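You operate a simulated robot arm through the tools that you are given. There is no shell and no other tool. Be economical: measure what you need, move in short steps, check, and stop when the job is done.

Carry out the task below with a simulated robot arm. There is one attempt and no reset: what you move stays moved.

TASK
Clamp the green-band body, bleed it, then pump the rod 4 times.
Fine: the orange-band body goes in the rack's free slot; shut the bleed knob after.

The check looks at the end state, three seconds after you hand in, the way a careful person would. Anything else that was tipped, shoved, dropped, spilled or broken makes it a failure.

THE ROBOT
A 7-joint arm with a two-finger parallel gripper on a trunk, on a base that drives. Base frame: it is fixed to the floor where the robot stands at the start and does not move with it; the origin is under the middle of the robot, x ahead of it, y to its left, z up; the surface under the hand at the start is at about z = 930. Readings come in mm, rad, newtons and seconds.
Its first joint turns from -2.897 to 2.897 rad. Places, roughly: black-eye rod (5x4x26 cm) [900, -700, 1300]; bleed knob [900, -700, 1000]; blue-band body (7x7x23 cm) [900, -800, 1000]; green-band body (7x7x23 cm) [900, -700, 1000]; left pocket of the vise [700, -200, 1000]; left slot of the body rack [900, -700, 1000]; silver-flange shaft (5x5x18 cm) [700, -300, 1100]; vise lever [700, 0, 1000]. Payload 3.43 kg.
The tool frame sits at the grasp point between the pads (the TCP): z along the fingers, y along the line on which they close. The tips reach 30 mm beyond it. Largest opening 94 mm; finger width 28, thickness 10; the body of the gripper, 50 by 96 mm, starts 55 mm behind the TCP.
Orientation is told as [roll, pitch, yaw] about the base's x, y, z axes, in that order, counted from this pose: with the fingers straight down and closing along the base's y, the tool's x points along the base's -x, its y along +y and its z along -z.

THE INTERFACE
- The arm moves only by the tool arm_command. Its argument "commands" is a list of rows, each an object of numbers (a shift or turn left out is 0, a gripper value left out holds the last): "x", "y", "z": the shift along the tool's x, y, z in mm; "rx", "ry", "rz": the turn, a rotation vector about the tool's x, y, z in rad; "fingers": the opening in per cent of the stroke, from 0 (shut) to 100 (fully open). In form: [{"x": .., "y": .., "z": .., "rx": .., "ry": .., "rz": .., "fingers": ..}, ...]. A call has 1 to 10 rows; each row is the pose to reach, as a shift and turn from the pose commanded when the call began, along the tool's axes at that moment. Each row takes 0.2 s and may step no farther than 50 mm and 0.15 rad from the row before; otherwise, or with a gripper value out of range, the whole call is refused. Where a pose cannot be reached the arm comes as near as it can. A force on the tool above 40 N (or 10 N above the force at the start of the call, whichever is more), or a blocked arm, ends the call early, and 0.2 s more pass. Each finger travels about 45 mm/s and halts on what it meets, pressing with about 31 N; the grip force reading is that of the motor and also rises with nothing between the fingers. The clock runs only during rows and for 0.2 s after the last one: add rows that repeat a pose to give the fingers time. The reply holds the time, the measured pose of the TCP, the force on the tool along the base axes, the opening and the grip force, in the units named above and with some noise, with the torque about the TCP (base axes, N m) and any sound that the robot's microphone picked up, and new pictures: "pictures" is both (left out), scene, wrist or none.
- Cameras (640 x 400 px; columns grow to the right, rows downward): "scene" is now at [509.8, 182.2, 1367.4]; the picture's right is [-0.37, -0.93, 0.00], its down [-0.07, 0.03, -1.00] and it looks along [0.93, -0.37, -0.07] (base axes); focal length 214 px, centre (320, 200). "wrist" rides on the gripper at [76, 14, -103] in the tool frame; the picture's right is [-0.18, 0.98, 0.00], its down [-0.75, -0.14, -0.64] and it looks along [-0.63, -0.12, 0.77] (tool axes); focal length 243 px, centre (320, 200). There is no depth. A picture from a camera that has moved, and an enlarged one, comes with that camera's place and axes in the base frame and with its lens.
- raise_lower(by): slides the trunk up (or, below 0, down) by that many mm; the arm and the scene camera ride with it, the base frame stays. It gives what a move gives, with no picture.
- roll_base(legs): drives the robot by 1 to 6 legs, each [ahead, left, turn to the left] in mm, mm and rad, along the robot's own axes; the way and the turn of a leg run together, so that a leg with both is an arc; at most 1500 mm and 3.142 rad a leg. The arm and the cameras ride along, it lands a little off, and it stops where it bumps. It gives what a move gives, and a new picture of the scene camera.
- head_to(pan, tilt): turns the head with the scene camera to pan (to the left, within 1.798 rad either way) and tilt (down, from -0.506 to 1.204), counted from straight ahead of the robot. It gives what a move gives, and a new picture of the scene camera.
- zoom(camera, box): a new picture of the part [left, top, right, bottom] of that camera's present view, enlarged. It takes no simulated time.
- finish_job(): hands the job in; it is judged then, once.

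Work in short steps. Places have to be worked out from the pictures, the camera data and where the tool is seen: move nearer, look again, correct. Check each grasp and each placing, and mend what went wrong. You have 120 turns and 260 pictures in all, those below and enlarged ones among them. Open the gripper and draw the arm clear of the work before you hand the job in, unless the task says otherwise; then end with one line.

The tools are called after "Call:" as a command line: name --argument value ..., lists and objects as JSON in quotes. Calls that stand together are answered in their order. arm_command: Moves the arm, as the interface text tells. Its arguments: {"type":"object","properties":{"commands":{"type":"array","items":{"type":"object","properties":{"x":{"type":"number"},"y":{"type":"number"},"z":{"type":"number"},"rx":{"type":"number"},"ry":{"type":"number"},"rz":{"type":"number"},"fingers":{"type":"number"}}}},"pictures":{"type":"string","enum":["both","scene","wrist","none"]}},"required":["commands"]} The other tools are called the same way: raise_lower (by) slides the trunk up or down; roll_base (legs) drives the base; head_to (pan, tilt) turns the head that bears the scene camera; zoom (camera, box) takes an enlarged picture of a part of a camera's view; finish_job () hands the job in.

At the start:

```text
t: 0.0
ee_pos: [682.2, -143.9, 1498.4]
tool_rot: [-0.011, 0.018, -0.011]
contact_force: [0.4, -0.4, -0.1]
wrist_torque: [0.03, 0.04, -0.01]
width: 94.0
grasp_force: 0.0
trunk travel left (down, up): [-415.0, 75.0]
robot x, y, heading: [-1.4, 1.2, -0.003]
head pan, tilt: [-1.799, 0.056]
```

scene: 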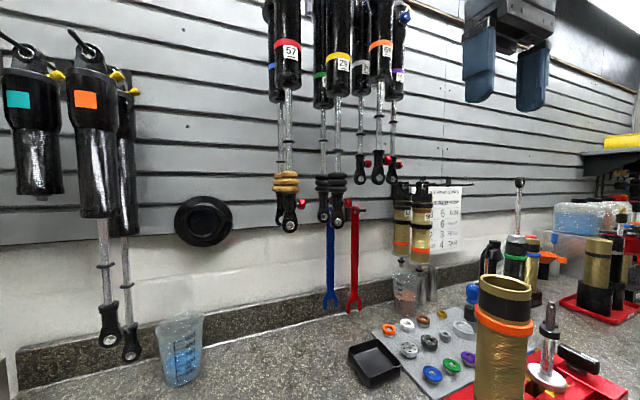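
wrist: 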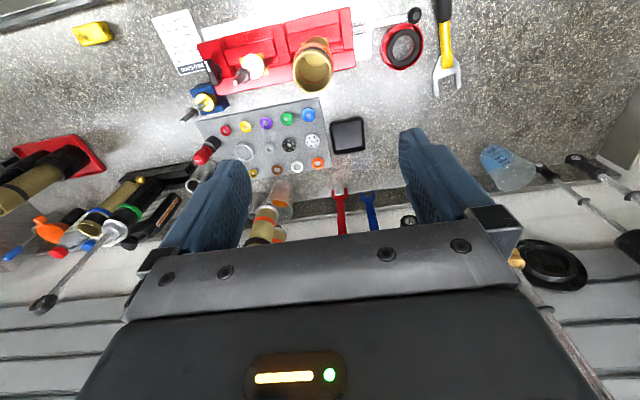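

I'll look closely at the scene first: the bench, the vise and the green-band body.

Call:
zoom --camera "scene" --box '[440, 160, 640, 400]'

Call:
zoom --camera "wrist" --box '[0, 100, 240, 320]'

Call:
head_to --pan -0.7 --tilt 0.5

```text
1.67 times, centred on (540, 280) of scene
camera zoom: at [509.8, 182.2, 1367.4], right [-0.37, -0.93, 0.0], down [-0.07, 0.03, -1.0], along [0.93, -0.37, -0.07], focal length 358 px, centre (-47, 67)
```

zoom: 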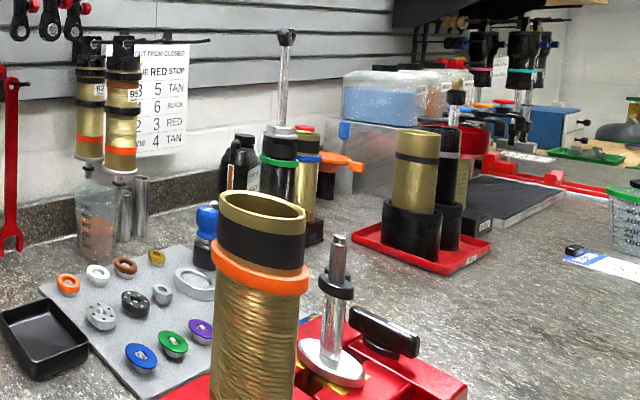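

```text
1.82 times, centred on (120, 210) of wrist
camera zoom: at [609.0, -128.1, 1600.2], right [0.19, 0.98, -0.02], down [0.76, -0.14, 0.63], along [0.62, -0.13, -0.78], focal length 441 px, centre (684, 182)
```

zoom: 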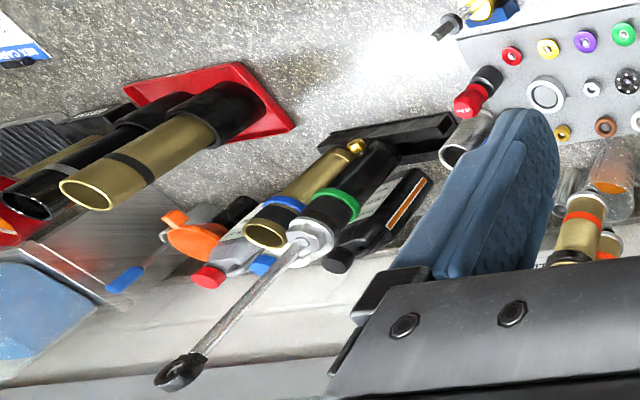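

```text
t: 1.3
ee_pos: [684.0, -142.2, 1497.1]
tool_rot: [-0.018, 0.024, -0.008]
contact_force: [0.6, -0.1, 0.4]
wrist_torque: [-0.02, 0.01, 0.02]
width: 94.1
grasp_force: 0.1
trunk travel left (down, up): [-415.0, 75.0]
robot x, y, heading: [0.4, -0.3, -0.002]
head pan, tilt: [-0.7, 0.499]
camera scene: at [494.2, 157.3, 1327.7], right [-0.64, -0.76, 0.0], down [-0.37, 0.31, -0.88], along [0.67, -0.57, -0.48], focal length 214 px, centre (320, 200)
```

scene: 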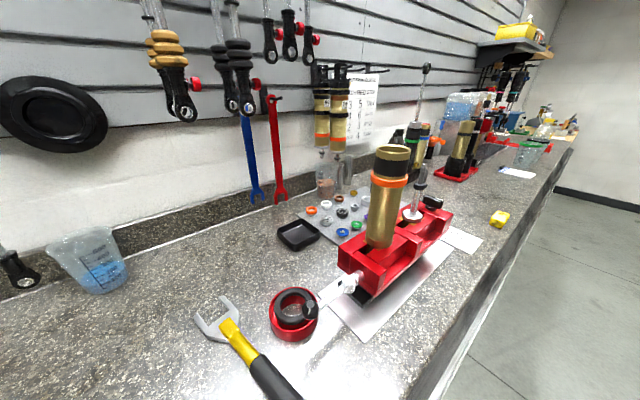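

Next I read the wall card and take a closer look at the vise and rack.

Call:
zoom --camera "scene" --box '[340, 60, 400, 150]'

Call:
zoom --camera "scene" --box '[380, 60, 480, 190]'

Call:
zoom --camera "scene" --box '[260, 130, 480, 350]'

```text
4.44 times, centred on (370, 105) of scene
camera zoom: at [494.2, 157.3, 1327.7], right [-0.64, -0.76, 0.0], down [-0.37, 0.31, -0.88], along [0.67, -0.57, -0.48], focal length 953 px, centre (98, 622)
```

zoom: 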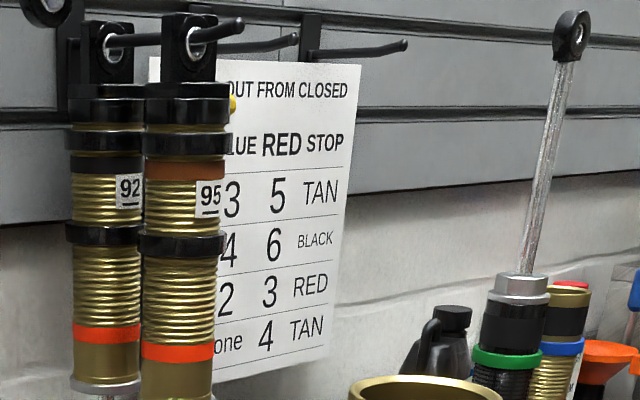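

```text
3.08 times, centred on (430, 125) of scene
camera zoom: at [494.2, 157.3, 1327.7], right [-0.64, -0.76, 0.0], down [-0.37, 0.31, -0.88], along [0.67, -0.57, -0.48], focal length 660 px, centre (-18, 431)
```

zoom: 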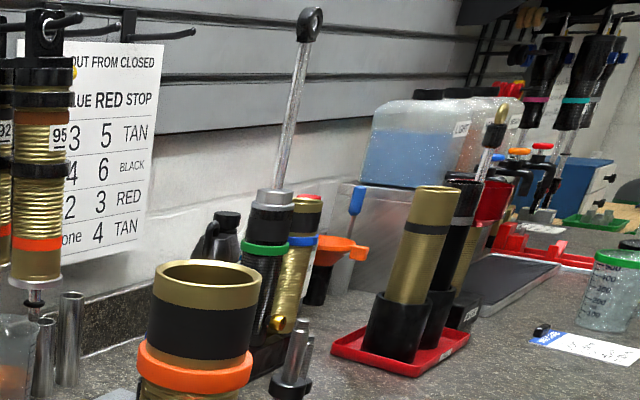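

```text
1.82 times, centred on (370, 240) of scene
camera zoom: at [494.2, 157.3, 1327.7], right [-0.64, -0.76, 0.0], down [-0.37, 0.31, -0.88], along [0.67, -0.57, -0.48], focal length 390 px, centre (229, 127)
```

zoom: 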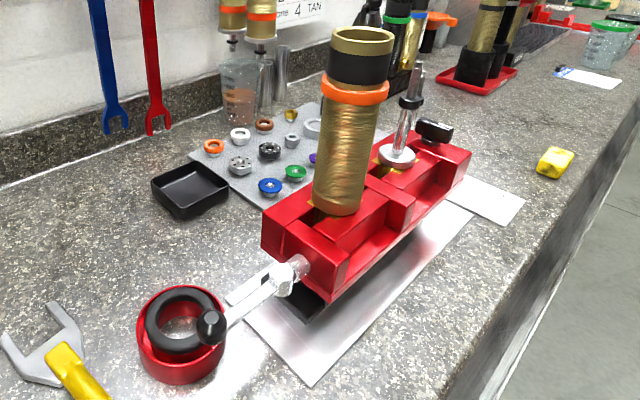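

Moving the wrist camera down to study the vise lever.

Call:
arm_command --commands '[{"x": 9, "y": 20, "z": 42}, {"x": 18, "y": 40, "z": 84}, {"x": 27, "y": 60, "z": 126}, {"x": 36, "y": 80, "z": 168}, {"x": 45, "y": 100, "z": 210}, {"x": 54, "y": 120, "z": 252}, {"x": 64, "y": 142, "z": 297}]'

```text
refused: row 7 steps farther than a row can; nothing moved
```

Call:
arm_command --commands '[{"x": 8, "y": 18, "z": 37}, {"x": 16, "y": 36, "z": 74}, {"x": 24, "y": 54, "z": 111}, {"x": 32, "y": 72, "z": 148}, {"x": 40, "y": 90, "z": 185}, {"x": 48, "y": 108, "z": 222}, {"x": 56, "y": 126, "z": 259}, {"x": 64, "y": 142, "z": 297}]'

```text
t: 2.4
ee_pos: [626.2, -131.7, 1349.1]
tool_rot: [0.02, -0.005, -0.196]
contact_force: [-0.4, 0.1, 0.6]
wrist_torque: [0.0, -0.03, 0.01]
width: 94.1
grasp_force: 0.1
trunk travel left (down, up): [-415.0, 75.0]
robot x, y, heading: [-2.1, -1.5, -0.006]
head pan, tilt: [-0.7, 0.499]
stopped in row 5: the arm was blocked; the commanded pose is now the measured one
camera scene: at [469.4, 187.6, 1272.5], right [-0.53, -0.85, 0.0], down [-0.8, 0.5, -0.33], along [0.28, -0.17, -0.94], focal length 214 px, centre (320, 200)
camera wrist: at [552.9, -105.9, 1448.8], right [0.37, 0.93, 0.02], down [0.7, -0.3, 0.64], along [0.6, -0.23, -0.76], focal length 243 px, centre (320, 200)
```

scene: 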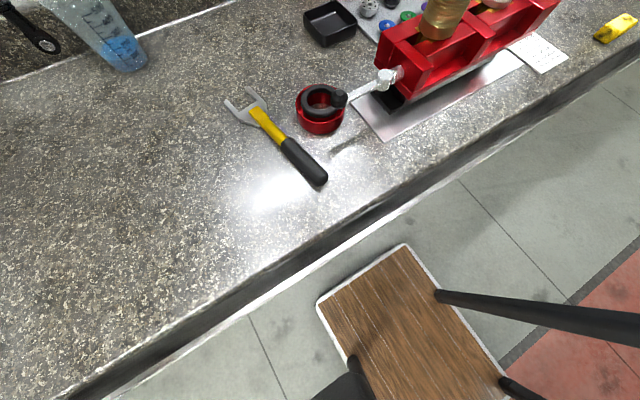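
wrist: 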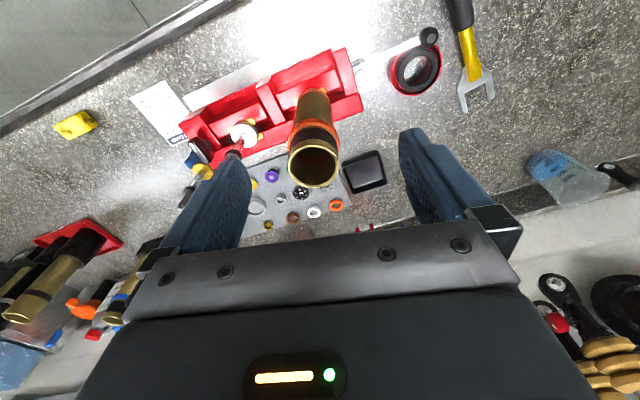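

The arm seems to have pushed the head (its view is tilted). I'll draw the arm back outward and up, then see whether the head recovers.

Call:
arm_command --commands '[{"x": -30, "y": -10, "z": -35}, {"x": -60, "y": -20, "z": -70}, {"x": -90, "y": -30, "z": -100}]' --pictures "scene"

```text
t: 3.2
ee_pos: [709.8, -176.0, 1445.8]
tool_rot: [0.014, -0.002, -0.186]
contact_force: [-0.7, 0.9, 0.7]
wrist_torque: [0.0, -0.02, -0.02]
width: 93.8
grasp_force: 0.0
trunk travel left (down, up): [-415.0, 75.0]
robot x, y, heading: [4.2, 0.1, 0.001]
head pan, tilt: [-0.7, 0.499]
camera scene: at [494.1, 157.8, 1327.1], right [-0.64, -0.77, 0.0], down [-0.37, 0.31, -0.88], along [0.67, -0.56, -0.48], focal length 214 px, centre (320, 200)
```

scene: 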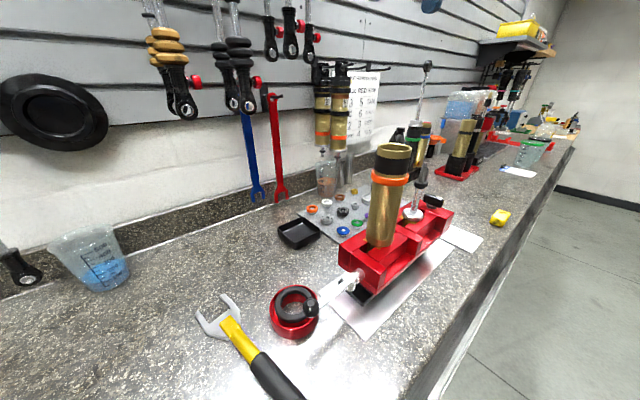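

The head is back. I'll check the left side before driving that way.

Call:
head_to --pan 0.9 --tilt 0.7

```text
t: 4.9
ee_pos: [708.5, -177.6, 1446.2]
tool_rot: [0.015, -0.004, -0.188]
contact_force: [0.1, -0.5, 1.5]
wrist_torque: [0.0, -0.05, 0.01]
width: 94.1
grasp_force: 0.1
trunk travel left (down, up): [-415.0, 75.0]
robot x, y, heading: [-1.0, -2.4, 0.001]
head pan, tilt: [0.901, 0.7]
camera scene: at [477.4, 282.4, 1310.0], right [0.78, -0.62, 0.0], down [-0.4, -0.5, -0.76], along [0.48, 0.6, -0.64], focal length 214 px, centre (320, 200)
```

scene: 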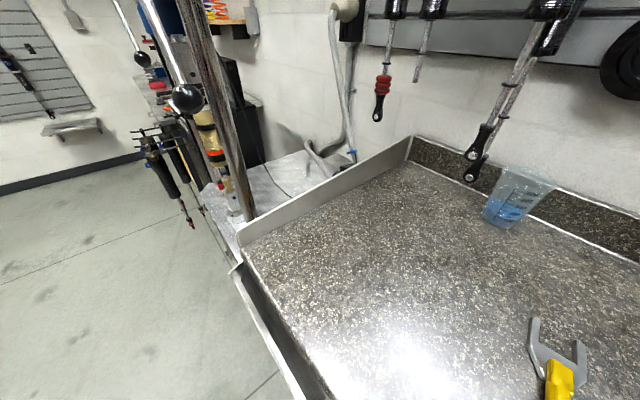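

The left side is clear floor; driving left 330 mm so the vise lies on the side away from the head.

Call:
roll_base --legs '[[0, 330, 0]]'

Call:
head_to --pan -0.9 --tilt 0.6

```text
t: 7.1
ee_pos: [708.0, 152.6, 1445.8]
tool_rot: [0.015, -0.004, -0.191]
contact_force: [-0.1, -0.6, -0.3]
wrist_torque: [0.01, 0.0, -0.02]
width: 94.2
grasp_force: 0.0
trunk travel left (down, up): [-415.0, 75.0]
robot x, y, heading: [-0.3, 329.3, 0.0]
head pan, tilt: [0.901, 0.7]
camera scene: at [477.8, 612.8, 1310.0], right [0.78, -0.62, 0.0], down [-0.4, -0.5, -0.76], along [0.48, 0.6, -0.64], focal length 214 px, centre (320, 200)
```

scene: 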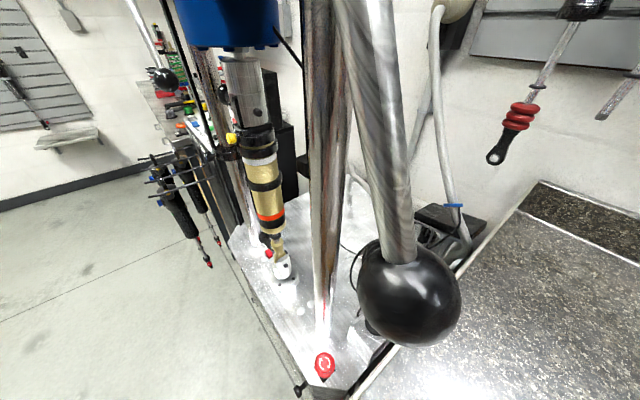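

```text
t: 8.9
ee_pos: [709.0, 153.3, 1444.7]
tool_rot: [0.014, -0.004, -0.192]
contact_force: [0.2, -0.4, -0.2]
wrist_torque: [0.0, -0.02, -0.01]
width: 93.9
grasp_force: 0.1
trunk travel left (down, up): [-415.0, 75.0]
robot x, y, heading: [1.2, 332.7, 0.002]
head pan, tilt: [-0.901, 0.6]
camera scene: at [479.9, 477.1, 1318.6], right [-0.78, -0.62, 0.0], down [-0.35, 0.44, -0.82], along [0.51, -0.65, -0.57], focal length 214 px, centre (320, 200)
```

scene: 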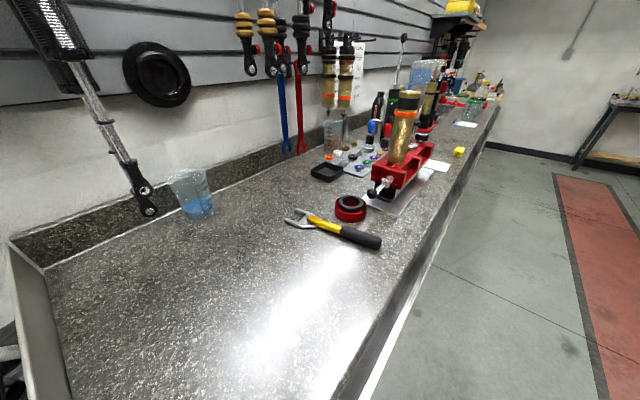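

Now move the wrist camera to view the vise lever from close up, squaring the yaw.

Call:
arm_command --commands '[{"x": 5, "y": -28, "z": 30, "rz": -0.05}, {"x": 11, "y": -57, "z": 60, "rz": -0.1}, {"x": 16, "y": -85, "z": 90, "rz": -0.15}, {"x": 22, "y": -115, "z": 125, "rz": -0.19}, {"x": 28, "y": -145, "z": 160, "rz": -0.19}, {"x": 35, "y": -183, "z": 190, "rz": -0.19}]'

```text
t: 10.3
ee_pos: [642.4, -17.1, 1252.1]
tool_rot: [0.013, -0.008, 0.002]
contact_force: [-0.1, -0.5, -0.1]
wrist_torque: [-0.04, 0.0, 0.01]
width: 93.8
grasp_force: 0.1
trunk travel left (down, up): [-415.0, 75.0]
robot x, y, heading: [-0.2, 328.7, 0.002]
head pan, tilt: [-0.901, 0.6]
camera scene: at [479.6, 477.9, 1318.6], right [-0.78, -0.62, 0.0], down [-0.35, 0.44, -0.83], along [0.51, -0.65, -0.56], focal length 214 px, centre (320, 200)
camera wrist: at [565.0, -5.9, 1353.1], right [0.18, 0.98, 0.02], down [0.75, -0.15, 0.65], along [0.64, -0.11, -0.76], focal length 243 px, centre (320, 200)
```

scene: 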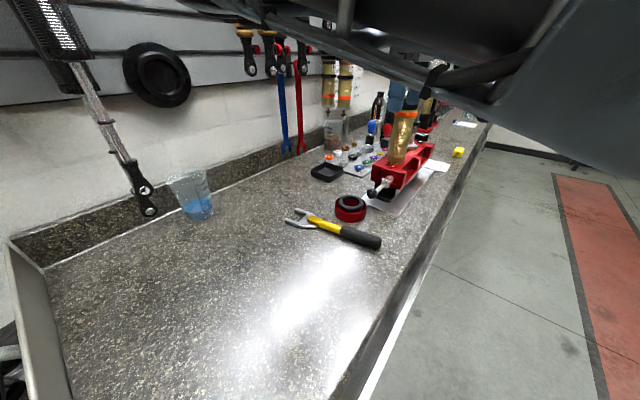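
wrist: 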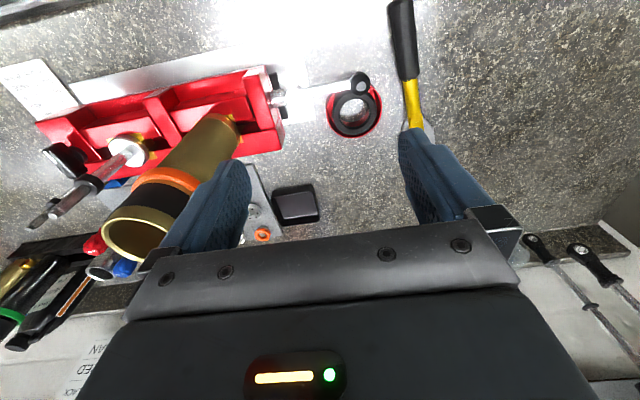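

Call:
zoom --camera "wrist" --box '[20, 40, 400, 260]'

Call:
zoom --camera "wrist" --box '[200, 40, 400, 170]'

Call:
zoom --camera "scene" --box '[340, 90, 480, 230]'

```text
1.68 times, centred on (210, 150) of wrist
camera zoom: at [565.0, -5.9, 1353.1], right [0.18, 0.98, 0.02], down [0.75, -0.15, 0.65], along [0.64, -0.11, -0.76], focal length 409 px, centre (505, 284)
```

zoom: 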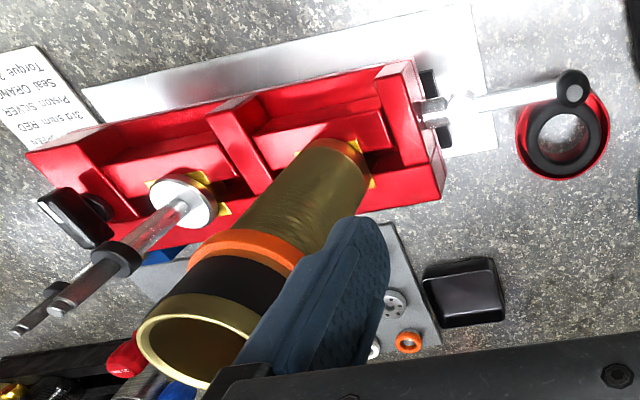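

```text
3.08 times, centred on (300, 105) of wrist
camera zoom: at [565.0, -5.9, 1353.1], right [0.18, 0.98, 0.02], down [0.75, -0.15, 0.65], along [0.64, -0.11, -0.76], focal length 746 px, centre (382, 492)
```

zoom: 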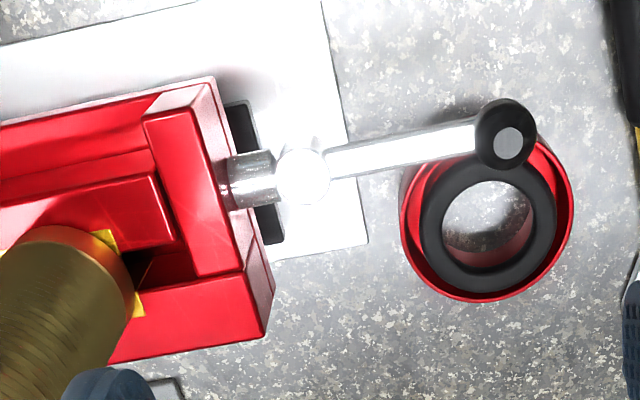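

```text
2.86 times, centred on (410, 160) of scene
camera zoom: at [479.6, 477.9, 1318.6], right [-0.78, -0.62, 0.0], down [-0.35, 0.44, -0.83], along [0.51, -0.65, -0.56], focal length 613 px, centre (63, 314)
```

zoom: 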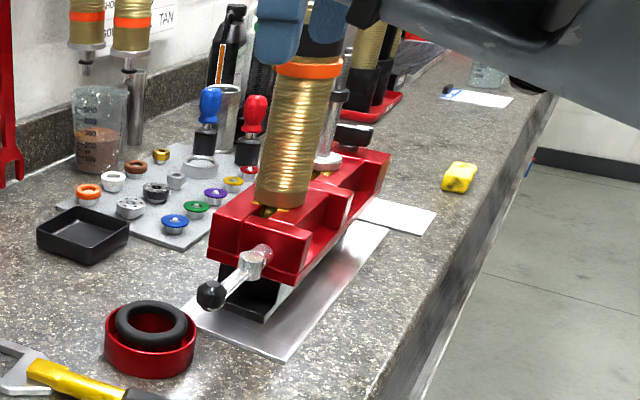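

Call:
zoom --camera "wrist" --box '[160, 60, 300, 170]'

Call:
zoom --camera "scene" --box '[365, 135, 445, 205]'

```text
3.64 times, centred on (230, 115) of wrist
camera zoom: at [565.0, -5.9, 1353.1], right [0.18, 0.98, 0.02], down [0.75, -0.15, 0.65], along [0.64, -0.11, -0.76], focal length 882 px, centre (647, 509)
```

zoom: 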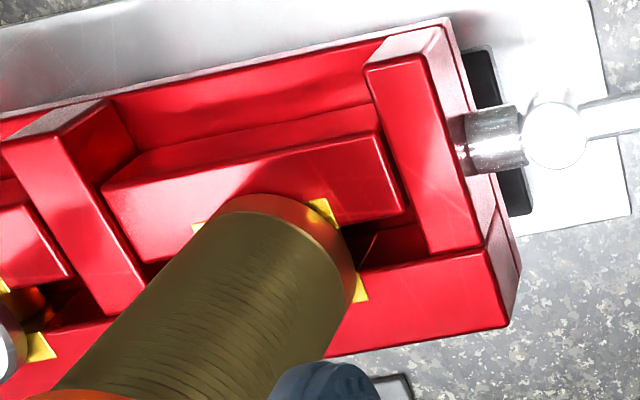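

```text
5.71 times, centred on (405, 170) of scene
camera zoom: at [479.6, 477.9, 1318.6], right [-0.78, -0.62, 0.0], down [-0.35, 0.44, -0.83], along [0.51, -0.65, -0.56], focal length 1226 px, centre (-166, 371)
```

zoom: 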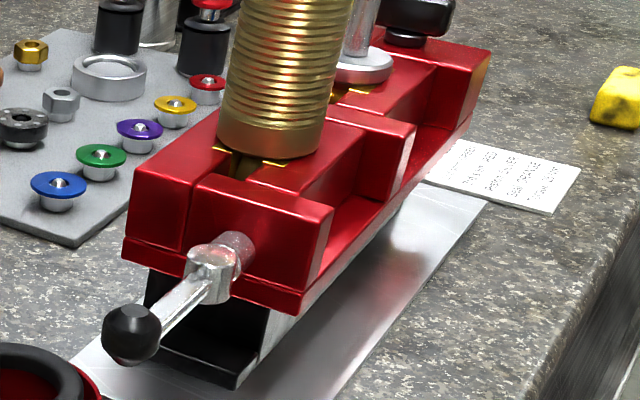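

The body seems held between V jaws; whether the lever is clamped I'll learn by testing. Move above the orange-band body (about [694,-186], rim z≈1200).

Call:
arm_command --commands '[{"z": -20}, {"x": -13, "y": -42, "z": -20}, {"x": -26, "y": -85, "z": -20}, {"x": -39, "y": -127, "z": -20}, {"x": -52, "y": -169, "z": -15}]'

```text
t: 11.5
ee_pos: [693.2, -185.4, 1264.8]
tool_rot: [0.017, -0.009, 0.0]
contact_force: [-1.3, -0.9, 2.6]
wrist_torque: [0.16, 0.08, 0.09]
width: 93.7
grasp_force: 0.1
trunk travel left (down, up): [-415.0, 75.0]
robot x, y, heading: [0.4, 332.3, -0.0]
head pan, tilt: [-0.901, 0.6]
camera scene: at [479.7, 477.9, 1318.6], right [-0.78, -0.62, 0.0], down [-0.35, 0.44, -0.83], along [0.51, -0.65, -0.56], focal length 214 px, centre (320, 200)
camera wrist: at [616.7, -173.3, 1366.1], right [0.18, 0.98, 0.02], down [0.75, -0.15, 0.65], along [0.64, -0.11, -0.76], focal length 243 px, centre (320, 200)
```

scene: 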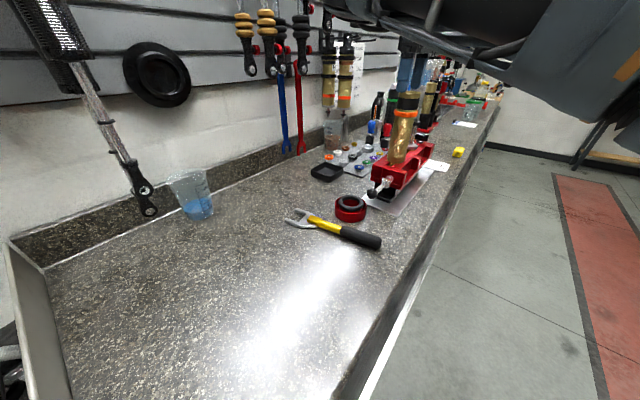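
wrist: 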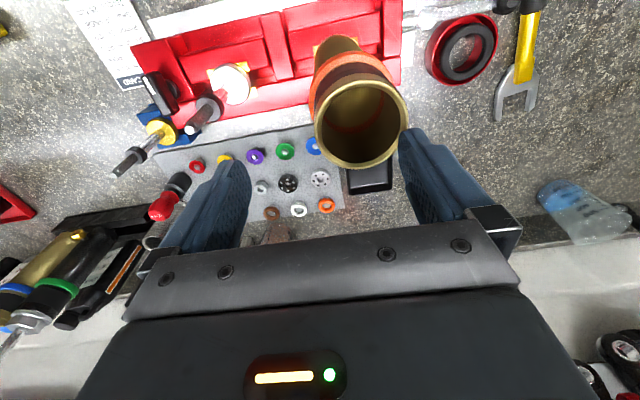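

The rim centre works out at about [679,-156,1212]; correcting over it.

Call:
arm_command --commands '[{"x": 14, "y": 29, "z": -5}]' --pictures "wrist"

```text
t: 11.9
ee_pos: [678.4, -159.6, 1270.5]
tool_rot: [0.017, -0.007, -0.003]
contact_force: [-0.1, -0.4, 0.0]
wrist_torque: [0.05, -0.02, 0.01]
width: 93.8
grasp_force: 0.0
trunk travel left (down, up): [-415.0, 75.0]
robot x, y, heading: [-0.9, 330.5, 0.001]
head pan, tilt: [-0.901, 0.6]
camera wrist: at [601.6, -146.7, 1371.5], right [0.19, 0.98, 0.02], down [0.75, -0.15, 0.65], along [0.64, -0.11, -0.76], focal length 243 px, centre (320, 200)
```

wrist: 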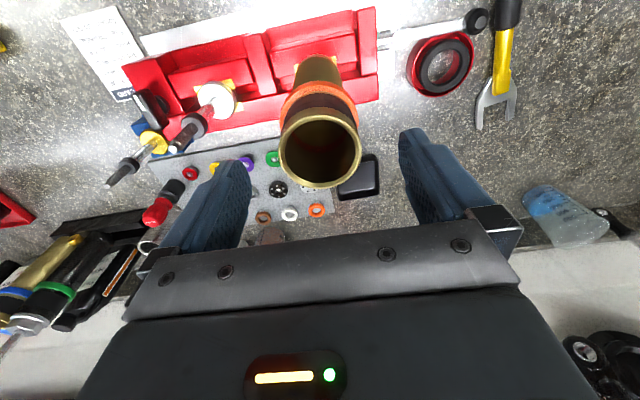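

Rim is now right under the TCP. Descend 82 mm so pads straddle the upper tube.

Call:
arm_command --commands '[{"z": 30}, {"z": 60}, {"z": 82}]'

```text
t: 12.7
ee_pos: [679.9, -156.9, 1188.2]
tool_rot: [0.015, -0.007, -0.001]
contact_force: [-0.4, 0.5, 0.0]
wrist_torque: [0.01, -0.02, 0.01]
width: 94.1
grasp_force: 0.0
trunk travel left (down, up): [-415.0, 75.0]
robot x, y, heading: [1.4, 328.7, -0.0]
head pan, tilt: [-0.901, 0.6]
camera scene: at [479.7, 477.0, 1318.7], right [-0.78, -0.62, 0.0], down [-0.35, 0.44, -0.83], along [0.51, -0.65, -0.56], focal length 214 px, centre (320, 200)
camera wrist: at [603.2, -144.2, 1289.5], right [0.18, 0.98, 0.02], down [0.75, -0.15, 0.65], along [0.64, -0.11, -0.76], focal length 243 px, centre (320, 200)
```

scene: 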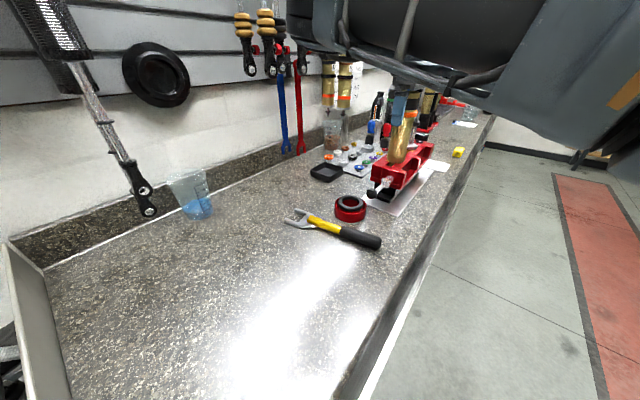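
wrist: 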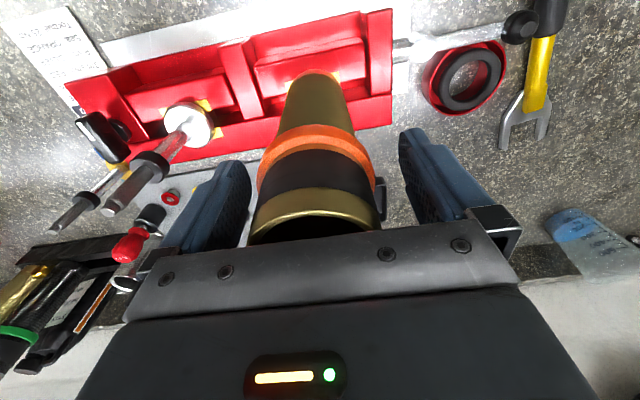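

Close on the upper tube.

Call:
arm_command --commands '[{"fingers": 40}, {"fingers": 40}, {"fingers": 40}, {"fingers": 30}, {"fingers": 30}]' --pictures "none"

```text
t: 13.9
ee_pos: [680.3, -158.5, 1188.4]
tool_rot: [0.014, -0.006, -0.001]
contact_force: [1.5, -24.2, -0.3]
wrist_torque: [-0.41, -0.26, 0.1]
width: 62.3
grasp_force: 31.8
trunk travel left (down, up): [-415.0, 75.0]
robot x, y, heading: [-2.4, 330.8, -0.001]
head pan, tilt: [-0.901, 0.6]
```

Net side force −24 N means the tool sits a little off-centre; nudge −y to balance.

Call:
arm_command --commands '[{"y": -3, "fingers": 20}, {"y": -3, "fingers": 20}]' --pictures "none"

```text
t: 14.5
ee_pos: [680.9, -158.7, 1187.6]
tool_rot: [0.017, -0.006, -0.001]
contact_force: [-5.5, -0.7, 0.1]
wrist_torque: [0.34, 0.19, -0.21]
width: 62.5
grasp_force: 30.9
trunk travel left (down, up): [-415.0, 75.0]
robot x, y, heading: [0.2, 327.9, -0.002]
head pan, tilt: [-0.901, 0.6]
```

Balanced. Gentle lift test, 4 mm.

Call:
arm_command --commands '[{"z": -4}, {"z": -4}]' --pictures "none"

```text
t: 15.1
ee_pos: [680.1, -157.7, 1192.8]
tool_rot: [0.019, -0.006, 0.001]
contact_force: [-11.9, 11.0, -17.5]
wrist_torque: [-0.1, -0.17, -0.06]
width: 62.7
grasp_force: 31.4
trunk travel left (down, up): [-415.0, 75.0]
robot x, y, heading: [1.2, 333.7, -0.003]
head pan, tilt: [-0.901, 0.6]
```

Call:
arm_command --commands '[{"z": -4}, {"z": -8}, {"z": -8}]'

```text
t: 15.9
ee_pos: [681.8, -158.4, 1200.1]
tool_rot: [0.016, -0.007, 0.003]
contact_force: [3.5, 14.9, -20.8]
wrist_torque: [-0.19, -0.15, 0.03]
width: 61.9
grasp_force: 31.1
trunk travel left (down, up): [-415.0, 75.0]
robot x, y, heading: [1.3, 328.5, 0.001]
head pan, tilt: [-0.901, 0.6]
camera scene: at [480.4, 477.3, 1318.3], right [-0.78, -0.62, 0.0], down [-0.35, 0.44, -0.82], along [0.51, -0.65, -0.57], focal length 214 px, centre (320, 200)
camera wrist: at [604.6, -146.9, 1301.4], right [0.18, 0.98, 0.02], down [0.75, -0.15, 0.65], along [0.64, -0.1, -0.76], focal length 243 px, centre (320, 200)
```

scene: 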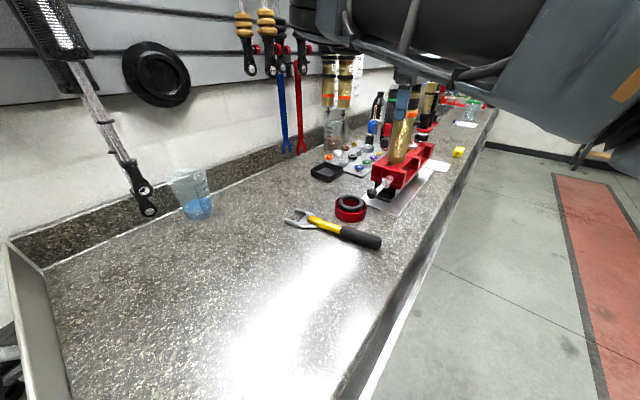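
wrist: 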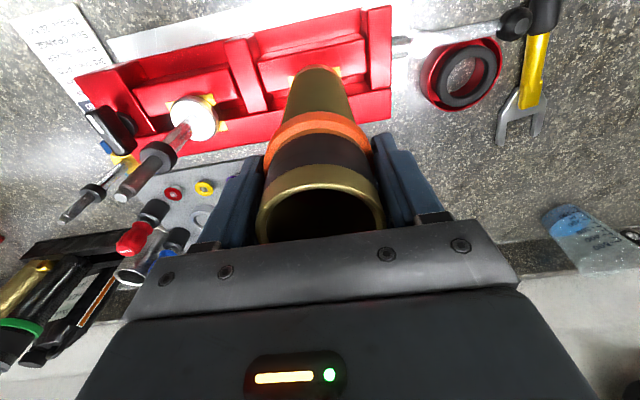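

The body slipped through the pads, so it is clamped; the lever must be opened first. Release and rise.

Call:
arm_command --commands '[{"fingers": 100}, {"fingers": 100}, {"fingers": 100}, {"z": -40}, {"z": -80}]' --pictures "none"

Call:
arm_command --commands '[{"y": 45, "x": 5}, {"y": 90, "x": 10}, {"y": 130, "x": 20}]' --pictures "wrist"

```text
t: 17.1
ee_pos: [679.9, -161.3, 1280.9]
tool_rot: [0.017, -0.009, -0.001]
contact_force: [-0.5, 0.3, 0.5]
wrist_torque: [0.01, 0.07, 0.05]
width: 94.2
grasp_force: 0.1
trunk travel left (down, up): [-415.0, 75.0]
robot x, y, heading: [0.4, 333.3, 0.001]
head pan, tilt: [-0.901, 0.6]
```

```text
t: 17.9
ee_pos: [658.3, -31.4, 1283.0]
tool_rot: [0.016, -0.007, 0.0]
contact_force: [0.1, -0.4, 0.2]
wrist_torque: [0.03, 0.01, 0.02]
width: 94.1
grasp_force: 0.1
trunk travel left (down, up): [-415.0, 75.0]
robot x, y, heading: [-0.4, 333.4, -0.004]
head pan, tilt: [-0.901, 0.6]
camera wrist: at [582.1, -19.0, 1383.4], right [0.18, 0.98, 0.02], down [0.75, -0.15, 0.64], along [0.64, -0.11, -0.76], focal length 243 px, centre (320, 200)
```

wrist: 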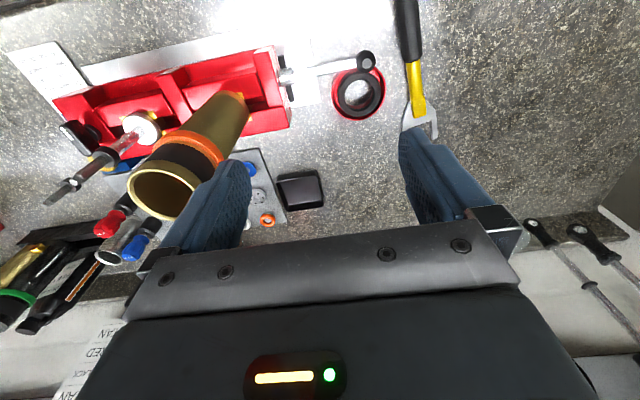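

Rotate the gripper 90° (camera on the left side looking at the vise) so the fingers close across the lever.

Call:
arm_command --commands '[{"rz": 0.145, "y": 4}, {"rz": 0.29, "y": 8}, {"rz": 0.435, "y": 12}, {"rz": 0.58, "y": 16}, {"rz": 0.725, "y": 20}, {"rz": 0.87, "y": 25}, {"rz": 1.015, "y": 30}, {"rz": 1.16, "y": 33}, {"rz": 1.305, "y": 36}, {"rz": 1.45, "y": 41}]'

```text
t: 20.1
ee_pos: [658.5, 10.9, 1283.2]
tool_rot: [0.008, 0.014, -1.451]
contact_force: [0.4, -1.0, 0.2]
wrist_torque: [-0.03, -0.02, 0.02]
width: 94.0
grasp_force: 0.1
trunk travel left (down, up): [-415.0, 75.0]
robot x, y, heading: [-1.9, 330.2, 0.001]
head pan, tilt: [-0.901, 0.6]
camera scene: at [479.8, 476.9, 1318.7], right [-0.78, -0.62, 0.0], down [-0.35, 0.44, -0.83], along [0.51, -0.65, -0.56], focal length 214 px, centre (320, 200)
camera wrist: at [663.7, 85.2, 1386.0], right [1.0, -0.07, 0.01], down [-0.06, -0.77, 0.63], along [-0.04, -0.63, -0.78], focal length 243 px, centre (320, 200)
```

scene: 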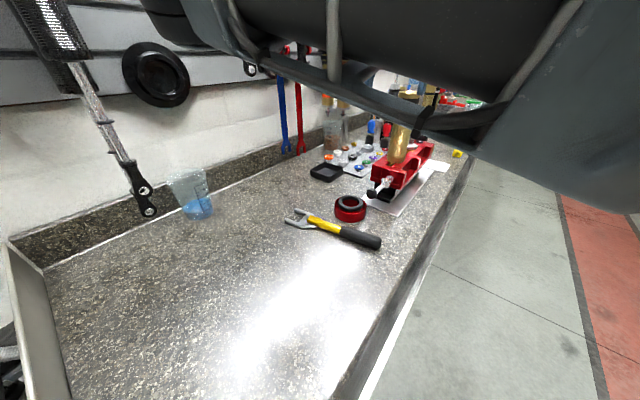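
wrist: 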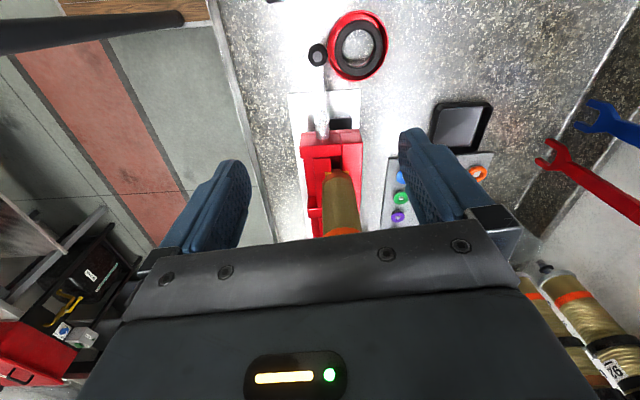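

Ball at ≈[660,33,1026]. Descend part way over the lever and re-check.

Call:
arm_command --commands '[{"z": 45, "rz": 0.06, "y": 1}, {"z": 90, "rz": 0.12, "y": 2, "x": -2}, {"z": 135, "rz": 0.12, "y": 2, "x": -2}, {"z": 180, "rz": 0.12, "y": 2, "x": -2}]'

```text
t: 21.1
ee_pos: [661.7, 10.0, 1105.5]
tool_rot: [0.006, 0.015, -1.569]
contact_force: [-0.2, 0.3, -0.5]
wrist_torque: [-0.03, 0.0, 0.01]
width: 94.3
grasp_force: 0.1
trunk travel left (down, up): [-415.0, 75.0]
robot x, y, heading: [-1.2, 332.9, -0.005]
head pan, tilt: [-0.901, 0.6]
camera scene: at [479.6, 477.0, 1318.8], right [-0.78, -0.62, 0.0], down [-0.35, 0.44, -0.83], along [0.51, -0.65, -0.56], focal length 214 px, centre (320, 200)
camera wrist: at [676.4, 84.9, 1207.4], right [0.98, -0.18, 0.0], down [-0.15, -0.76, 0.63], along [-0.11, -0.62, -0.78], focal length 243 px, centre (320, 200)
```

scene: 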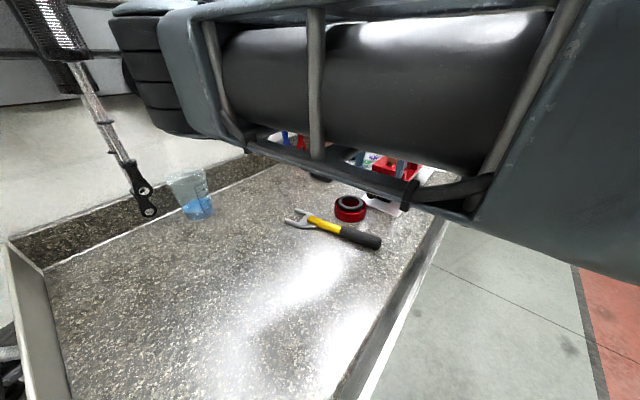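
wrist: 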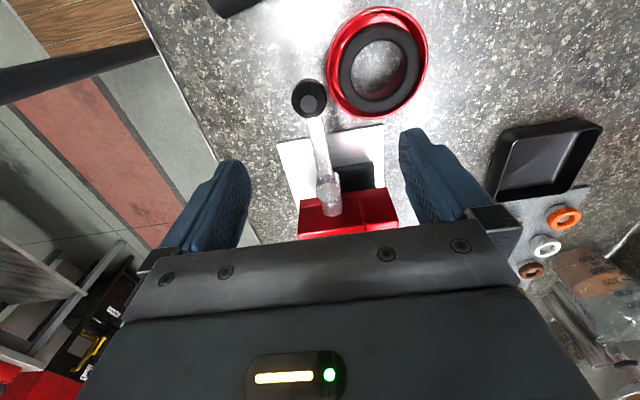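

Call:
zoom --camera "wrist" --box '[270, 70, 410, 240]'

```text
2.35 times, centred on (340, 155) of wrist
camera zoom: at [676.4, 84.9, 1207.4], right [0.98, -0.18, 0.0], down [-0.15, -0.76, 0.63], along [-0.11, -0.62, -0.78], focal length 571 px, centre (273, 306)
```

zoom: 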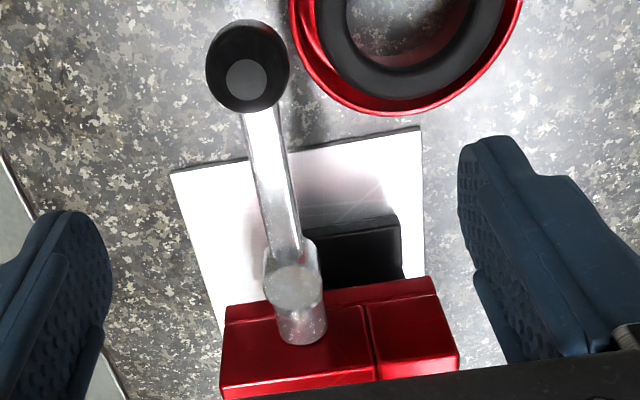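

The hub is a vertical pivot, so the lever swings horizontally. Lower around the ball with fingers partly closed as a loose cage.

Call:
arm_command --commands '[{"x": 12, "z": 20, "fingers": 60}, {"x": 24, "z": 50, "fingers": 45}, {"x": 24, "z": 80, "fingers": 45}, {"x": 24, "z": 80, "fingers": 35}, {"x": 24, "z": 80, "fingers": 35}]' --pictures "wrist"

```text
t: 22.3
ee_pos: [663.0, 35.5, 1022.7]
tool_rot: [0.007, 0.016, -1.57]
contact_force: [-0.2, -0.1, 0.3]
wrist_torque: [0.01, -0.03, 0.0]
width: 33.0
grasp_force: 0.3
trunk travel left (down, up): [-415.0, 75.0]
robot x, y, heading: [2.3, 330.7, 0.004]
head pan, tilt: [-0.901, 0.6]
camera wrist: at [676.6, 110.3, 1126.7], right [0.98, -0.18, 0.0], down [-0.14, -0.76, 0.63], along [-0.11, -0.62, -0.78], focal length 243 px, centre (320, 200)
```

wrist: 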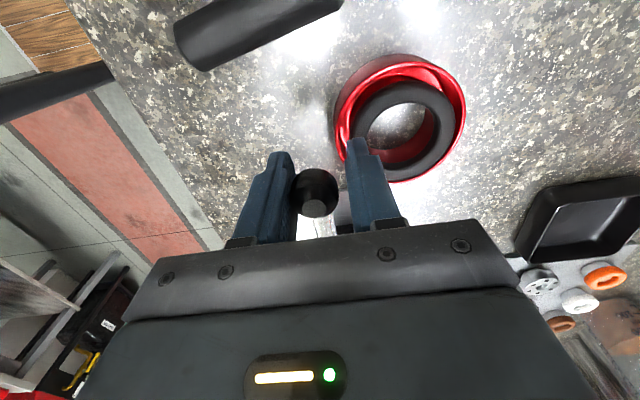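

Ball is caged. Push it gently toward −x and watch the force.

Call:
arm_command --commands '[{"y": -6}, {"y": -12}, {"y": -18}, {"y": -24, "x": -2}]' --pictures "wrist"

```text
t: 23.3
ee_pos: [639.6, 34.9, 1023.7]
tool_rot: [0.008, 0.015, -1.571]
contact_force: [0.1, -1.0, 0.1]
wrist_torque: [0.02, 0.0, -0.02]
width: 33.3
grasp_force: 0.1
trunk travel left (down, up): [-415.0, 75.0]
robot x, y, heading: [3.9, 331.2, 0.003]
head pan, tilt: [-0.901, 0.6]
camera wrist: at [652.8, 108.6, 1126.4], right [0.98, -0.18, 0.0], down [-0.15, -0.76, 0.63], along [-0.11, -0.62, -0.78], focal length 243 px, centre (320, 200)
```

wrist: 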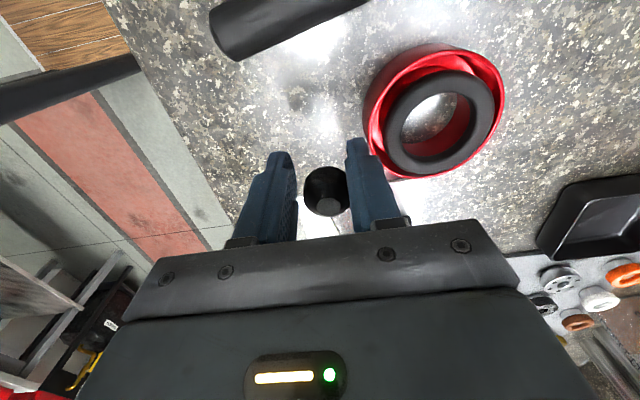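

It swings easily that way. Continue along the arc (hub ≈[659,-56], radius ≈91).

Call:
arm_command --commands '[{"x": -5.4, "y": -11.7, "rz": -0.13}, {"x": -10.6, "y": -23.3, "rz": -0.27}, {"x": -17.3, "y": -34.1, "rz": -0.41}, {"x": -25.4, "y": -43.8, "rz": -0.55}, {"x": -34.9, "y": -52.3, "rz": -0.69}]'

```text
t: 24.5
ee_pos: [587.1, 1.4, 1022.0]
tool_rot: [0.017, 0.007, -0.877]
contact_force: [-0.3, -0.2, 0.1]
wrist_torque: [-0.03, 0.02, 0.0]
width: 32.9
grasp_force: 0.1
trunk travel left (down, up): [-415.0, 75.0]
robot x, y, heading: [-2.1, 331.1, 0.006]
head pan, tilt: [-0.901, 0.6]
camera scene: at [479.8, 477.3, 1318.6], right [-0.78, -0.62, 0.0], down [-0.35, 0.44, -0.83], along [0.51, -0.65, -0.56], focal length 214 px, centre (320, 200)
camera wrist: at [549.0, 65.7, 1124.7], right [0.87, 0.49, 0.01], down [0.37, -0.68, 0.63], along [0.32, -0.55, -0.77], focal length 243 px, centre (320, 200)
```

scene: 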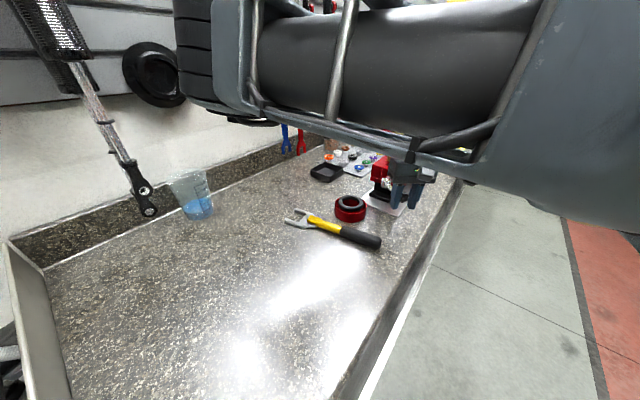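
wrist: 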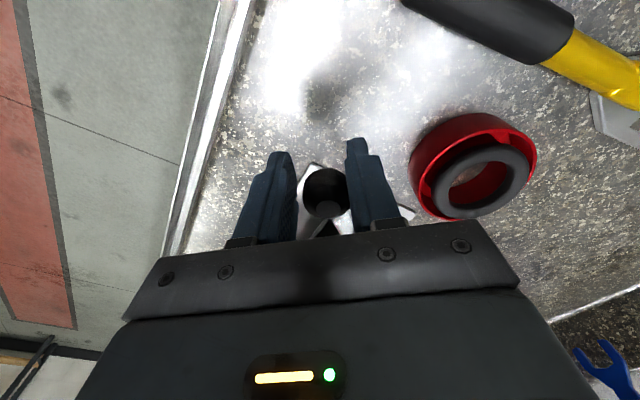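

Call:
arm_command --commands '[{"x": -4.7, "y": -12.9, "rz": -0.14}, {"x": -9.9, "y": -24.5, "rz": -0.28}, {"x": -16.7, "y": -35.3, "rz": -0.42}, {"x": -24.9, "y": -45, "rz": -0.56}, {"x": -31.9, "y": -51.4, "rz": -0.66}]'

```text
t: 25.7
ee_pos: [568.7, -56.1, 1022.3]
tool_rot: [0.02, -0.004, -0.217]
contact_force: [5.8, 9.9, -0.6]
wrist_torque: [0.08, 0.14, 0.03]
width: 38.8
grasp_force: 5.4
trunk travel left (down, up): [-415.0, 75.0]
robot x, y, heading: [-1.5, 331.6, 0.001]
head pan, tilt: [-0.901, 0.6]
camera scene: at [480.0, 477.7, 1318.5], right [-0.78, -0.62, 0.0], down [-0.35, 0.44, -0.83], along [0.51, -0.65, -0.56], focal length 214 px, centre (320, 200)
camera wrist: at [497.2, -28.6, 1122.8], right [0.39, 0.92, 0.02], down [0.7, -0.31, 0.64], along [0.6, -0.24, -0.77], focal length 243 px, centre (320, 200)
```

scene: 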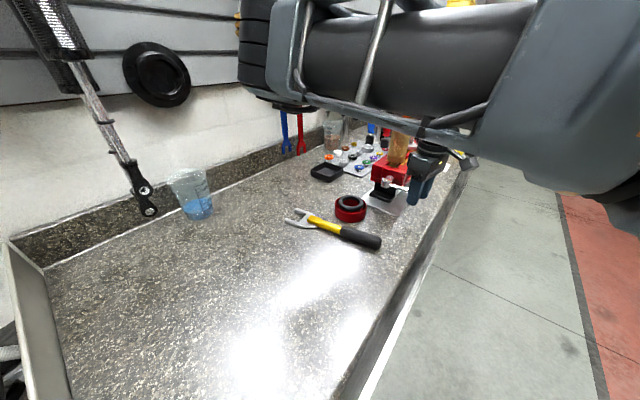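
wrist: 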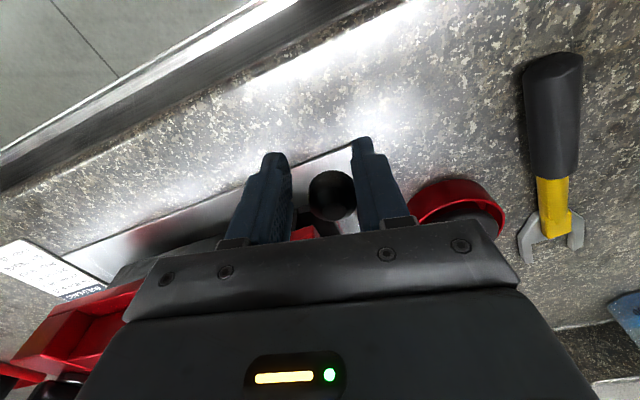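

A stop was reached near 90°. Rise clear and look at the jaw.

Call:
arm_command --commands '[{"y": 3, "fingers": 60}, {"y": 3, "fingers": 100}, {"z": -45}, {"z": -90}, {"z": -135}, {"z": -180}, {"z": -225}, {"z": -265}]'

```text
t: 27.5
ee_pos: [567.0, -62.6, 1287.0]
tool_rot: [0.016, 0.0, -0.22]
contact_force: [-0.1, 0.4, 0.3]
wrist_torque: [0.0, -0.02, -0.02]
width: 94.0
grasp_force: 0.0
trunk travel left (down, up): [-415.0, 75.0]
robot x, y, heading: [4.6, 331.3, -0.001]
head pan, tilt: [-0.901, 0.6]
camera scene: at [479.9, 477.0, 1318.5], right [-0.78, -0.62, 0.0], down [-0.35, 0.44, -0.82], along [0.51, -0.65, -0.57], focal length 214 px, centre (320, 200)
camera wrist: at [495.4, -34.8, 1388.1], right [0.39, 0.92, 0.02], down [0.7, -0.31, 0.64], along [0.59, -0.24, -0.77], focal length 243 px, centre (320, 200)
```

scene: 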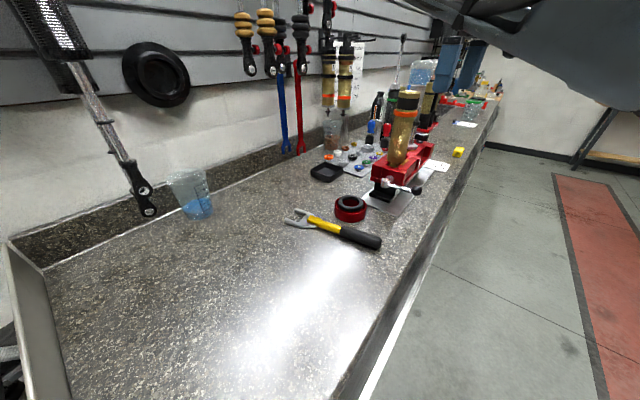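
wrist: 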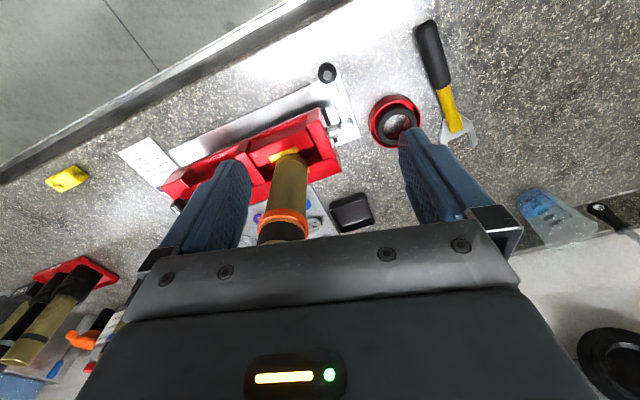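

Call:
zoom --camera "scene" --box '[365, 75, 465, 215]'

Call:
zoom --camera "wrist" --box '[160, 50, 360, 250]'

```text
2.86 times, centred on (415, 145) of scene
camera zoom: at [479.9, 477.0, 1318.5], right [-0.78, -0.62, 0.0], down [-0.35, 0.44, -0.82], along [0.51, -0.65, -0.57], focal length 613 px, centre (49, 357)
```

zoom: 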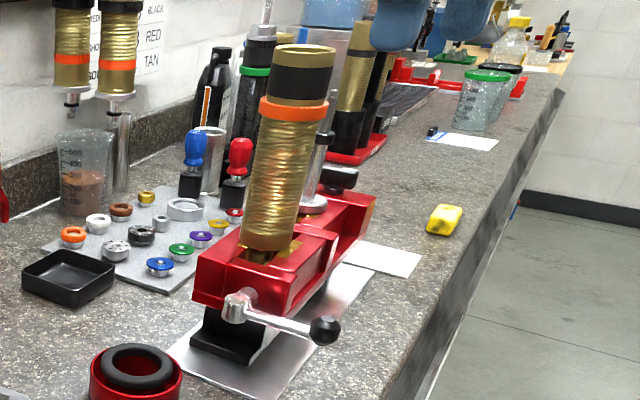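

```text
2.00 times, centred on (260, 150) of wrist
camera zoom: at [495.4, -34.8, 1388.1], right [0.39, 0.92, 0.02], down [0.7, -0.31, 0.64], along [0.59, -0.24, -0.77], focal length 485 px, centre (440, 300)
```

zoom: 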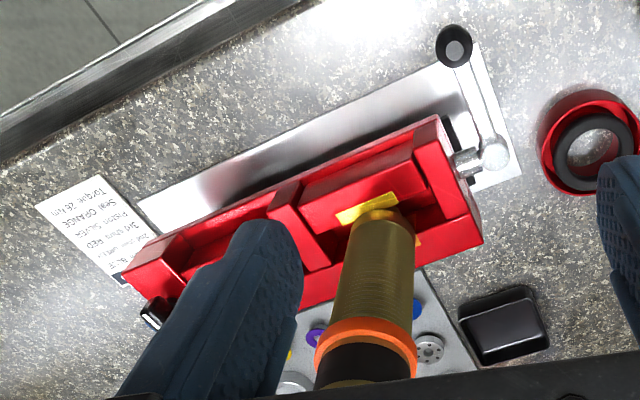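

The jaw has opened and the body is free. Before lifting it, drive right to survey the rack.

Call:
roll_base --legs '[[0, -600, 0]]'

Call:
head_to --pan -0.6 --tilt 0.4

```text
t: 30.9
ee_pos: [566.4, -668.9, 1285.5]
tool_rot: [0.014, -0.003, -0.219]
contact_force: [-0.2, 0.1, 0.8]
wrist_torque: [-0.04, 0.01, 0.01]
width: 93.7
grasp_force: 0.0
trunk travel left (down, up): [-415.0, 75.0]
robot x, y, heading: [-2.6, -274.7, 0.001]
head pan, tilt: [-0.901, 0.6]
camera scene: at [479.4, -129.2, 1318.6], right [-0.78, -0.62, 0.0], down [-0.35, 0.44, -0.83], along [0.51, -0.65, -0.56], focal length 214 px, centre (320, 200)
```

scene: 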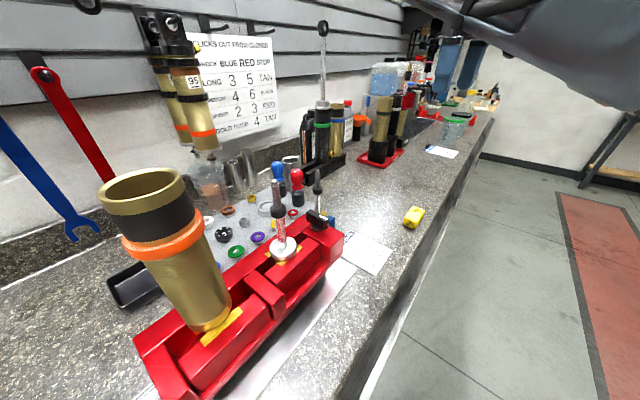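

```text
t: 31.7
ee_pos: [566.0, -668.9, 1285.8]
tool_rot: [0.015, -0.004, -0.22]
contact_force: [0.8, 0.1, -0.4]
wrist_torque: [0.04, -0.01, 0.01]
width: 94.0
grasp_force: 0.0
trunk travel left (down, up): [-415.0, 75.0]
robot x, y, heading: [-1.1, -270.1, 0.006]
head pan, tilt: [-0.6, 0.4]
camera scene: at [500.9, -112.4, 1336.8], right [-0.57, -0.82, 0.0], down [-0.32, 0.22, -0.92], along [0.76, -0.52, -0.39], focal length 214 px, centre (320, 200)
```

scene: 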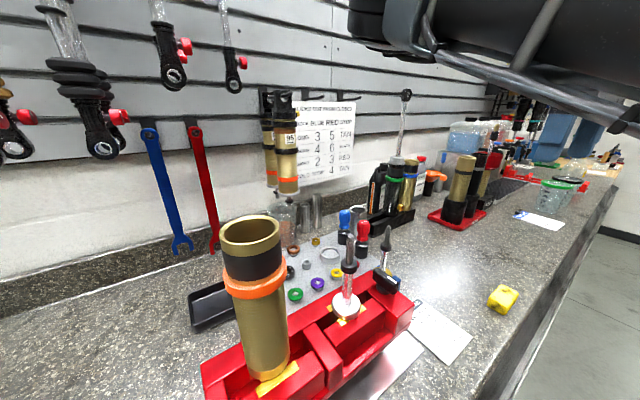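

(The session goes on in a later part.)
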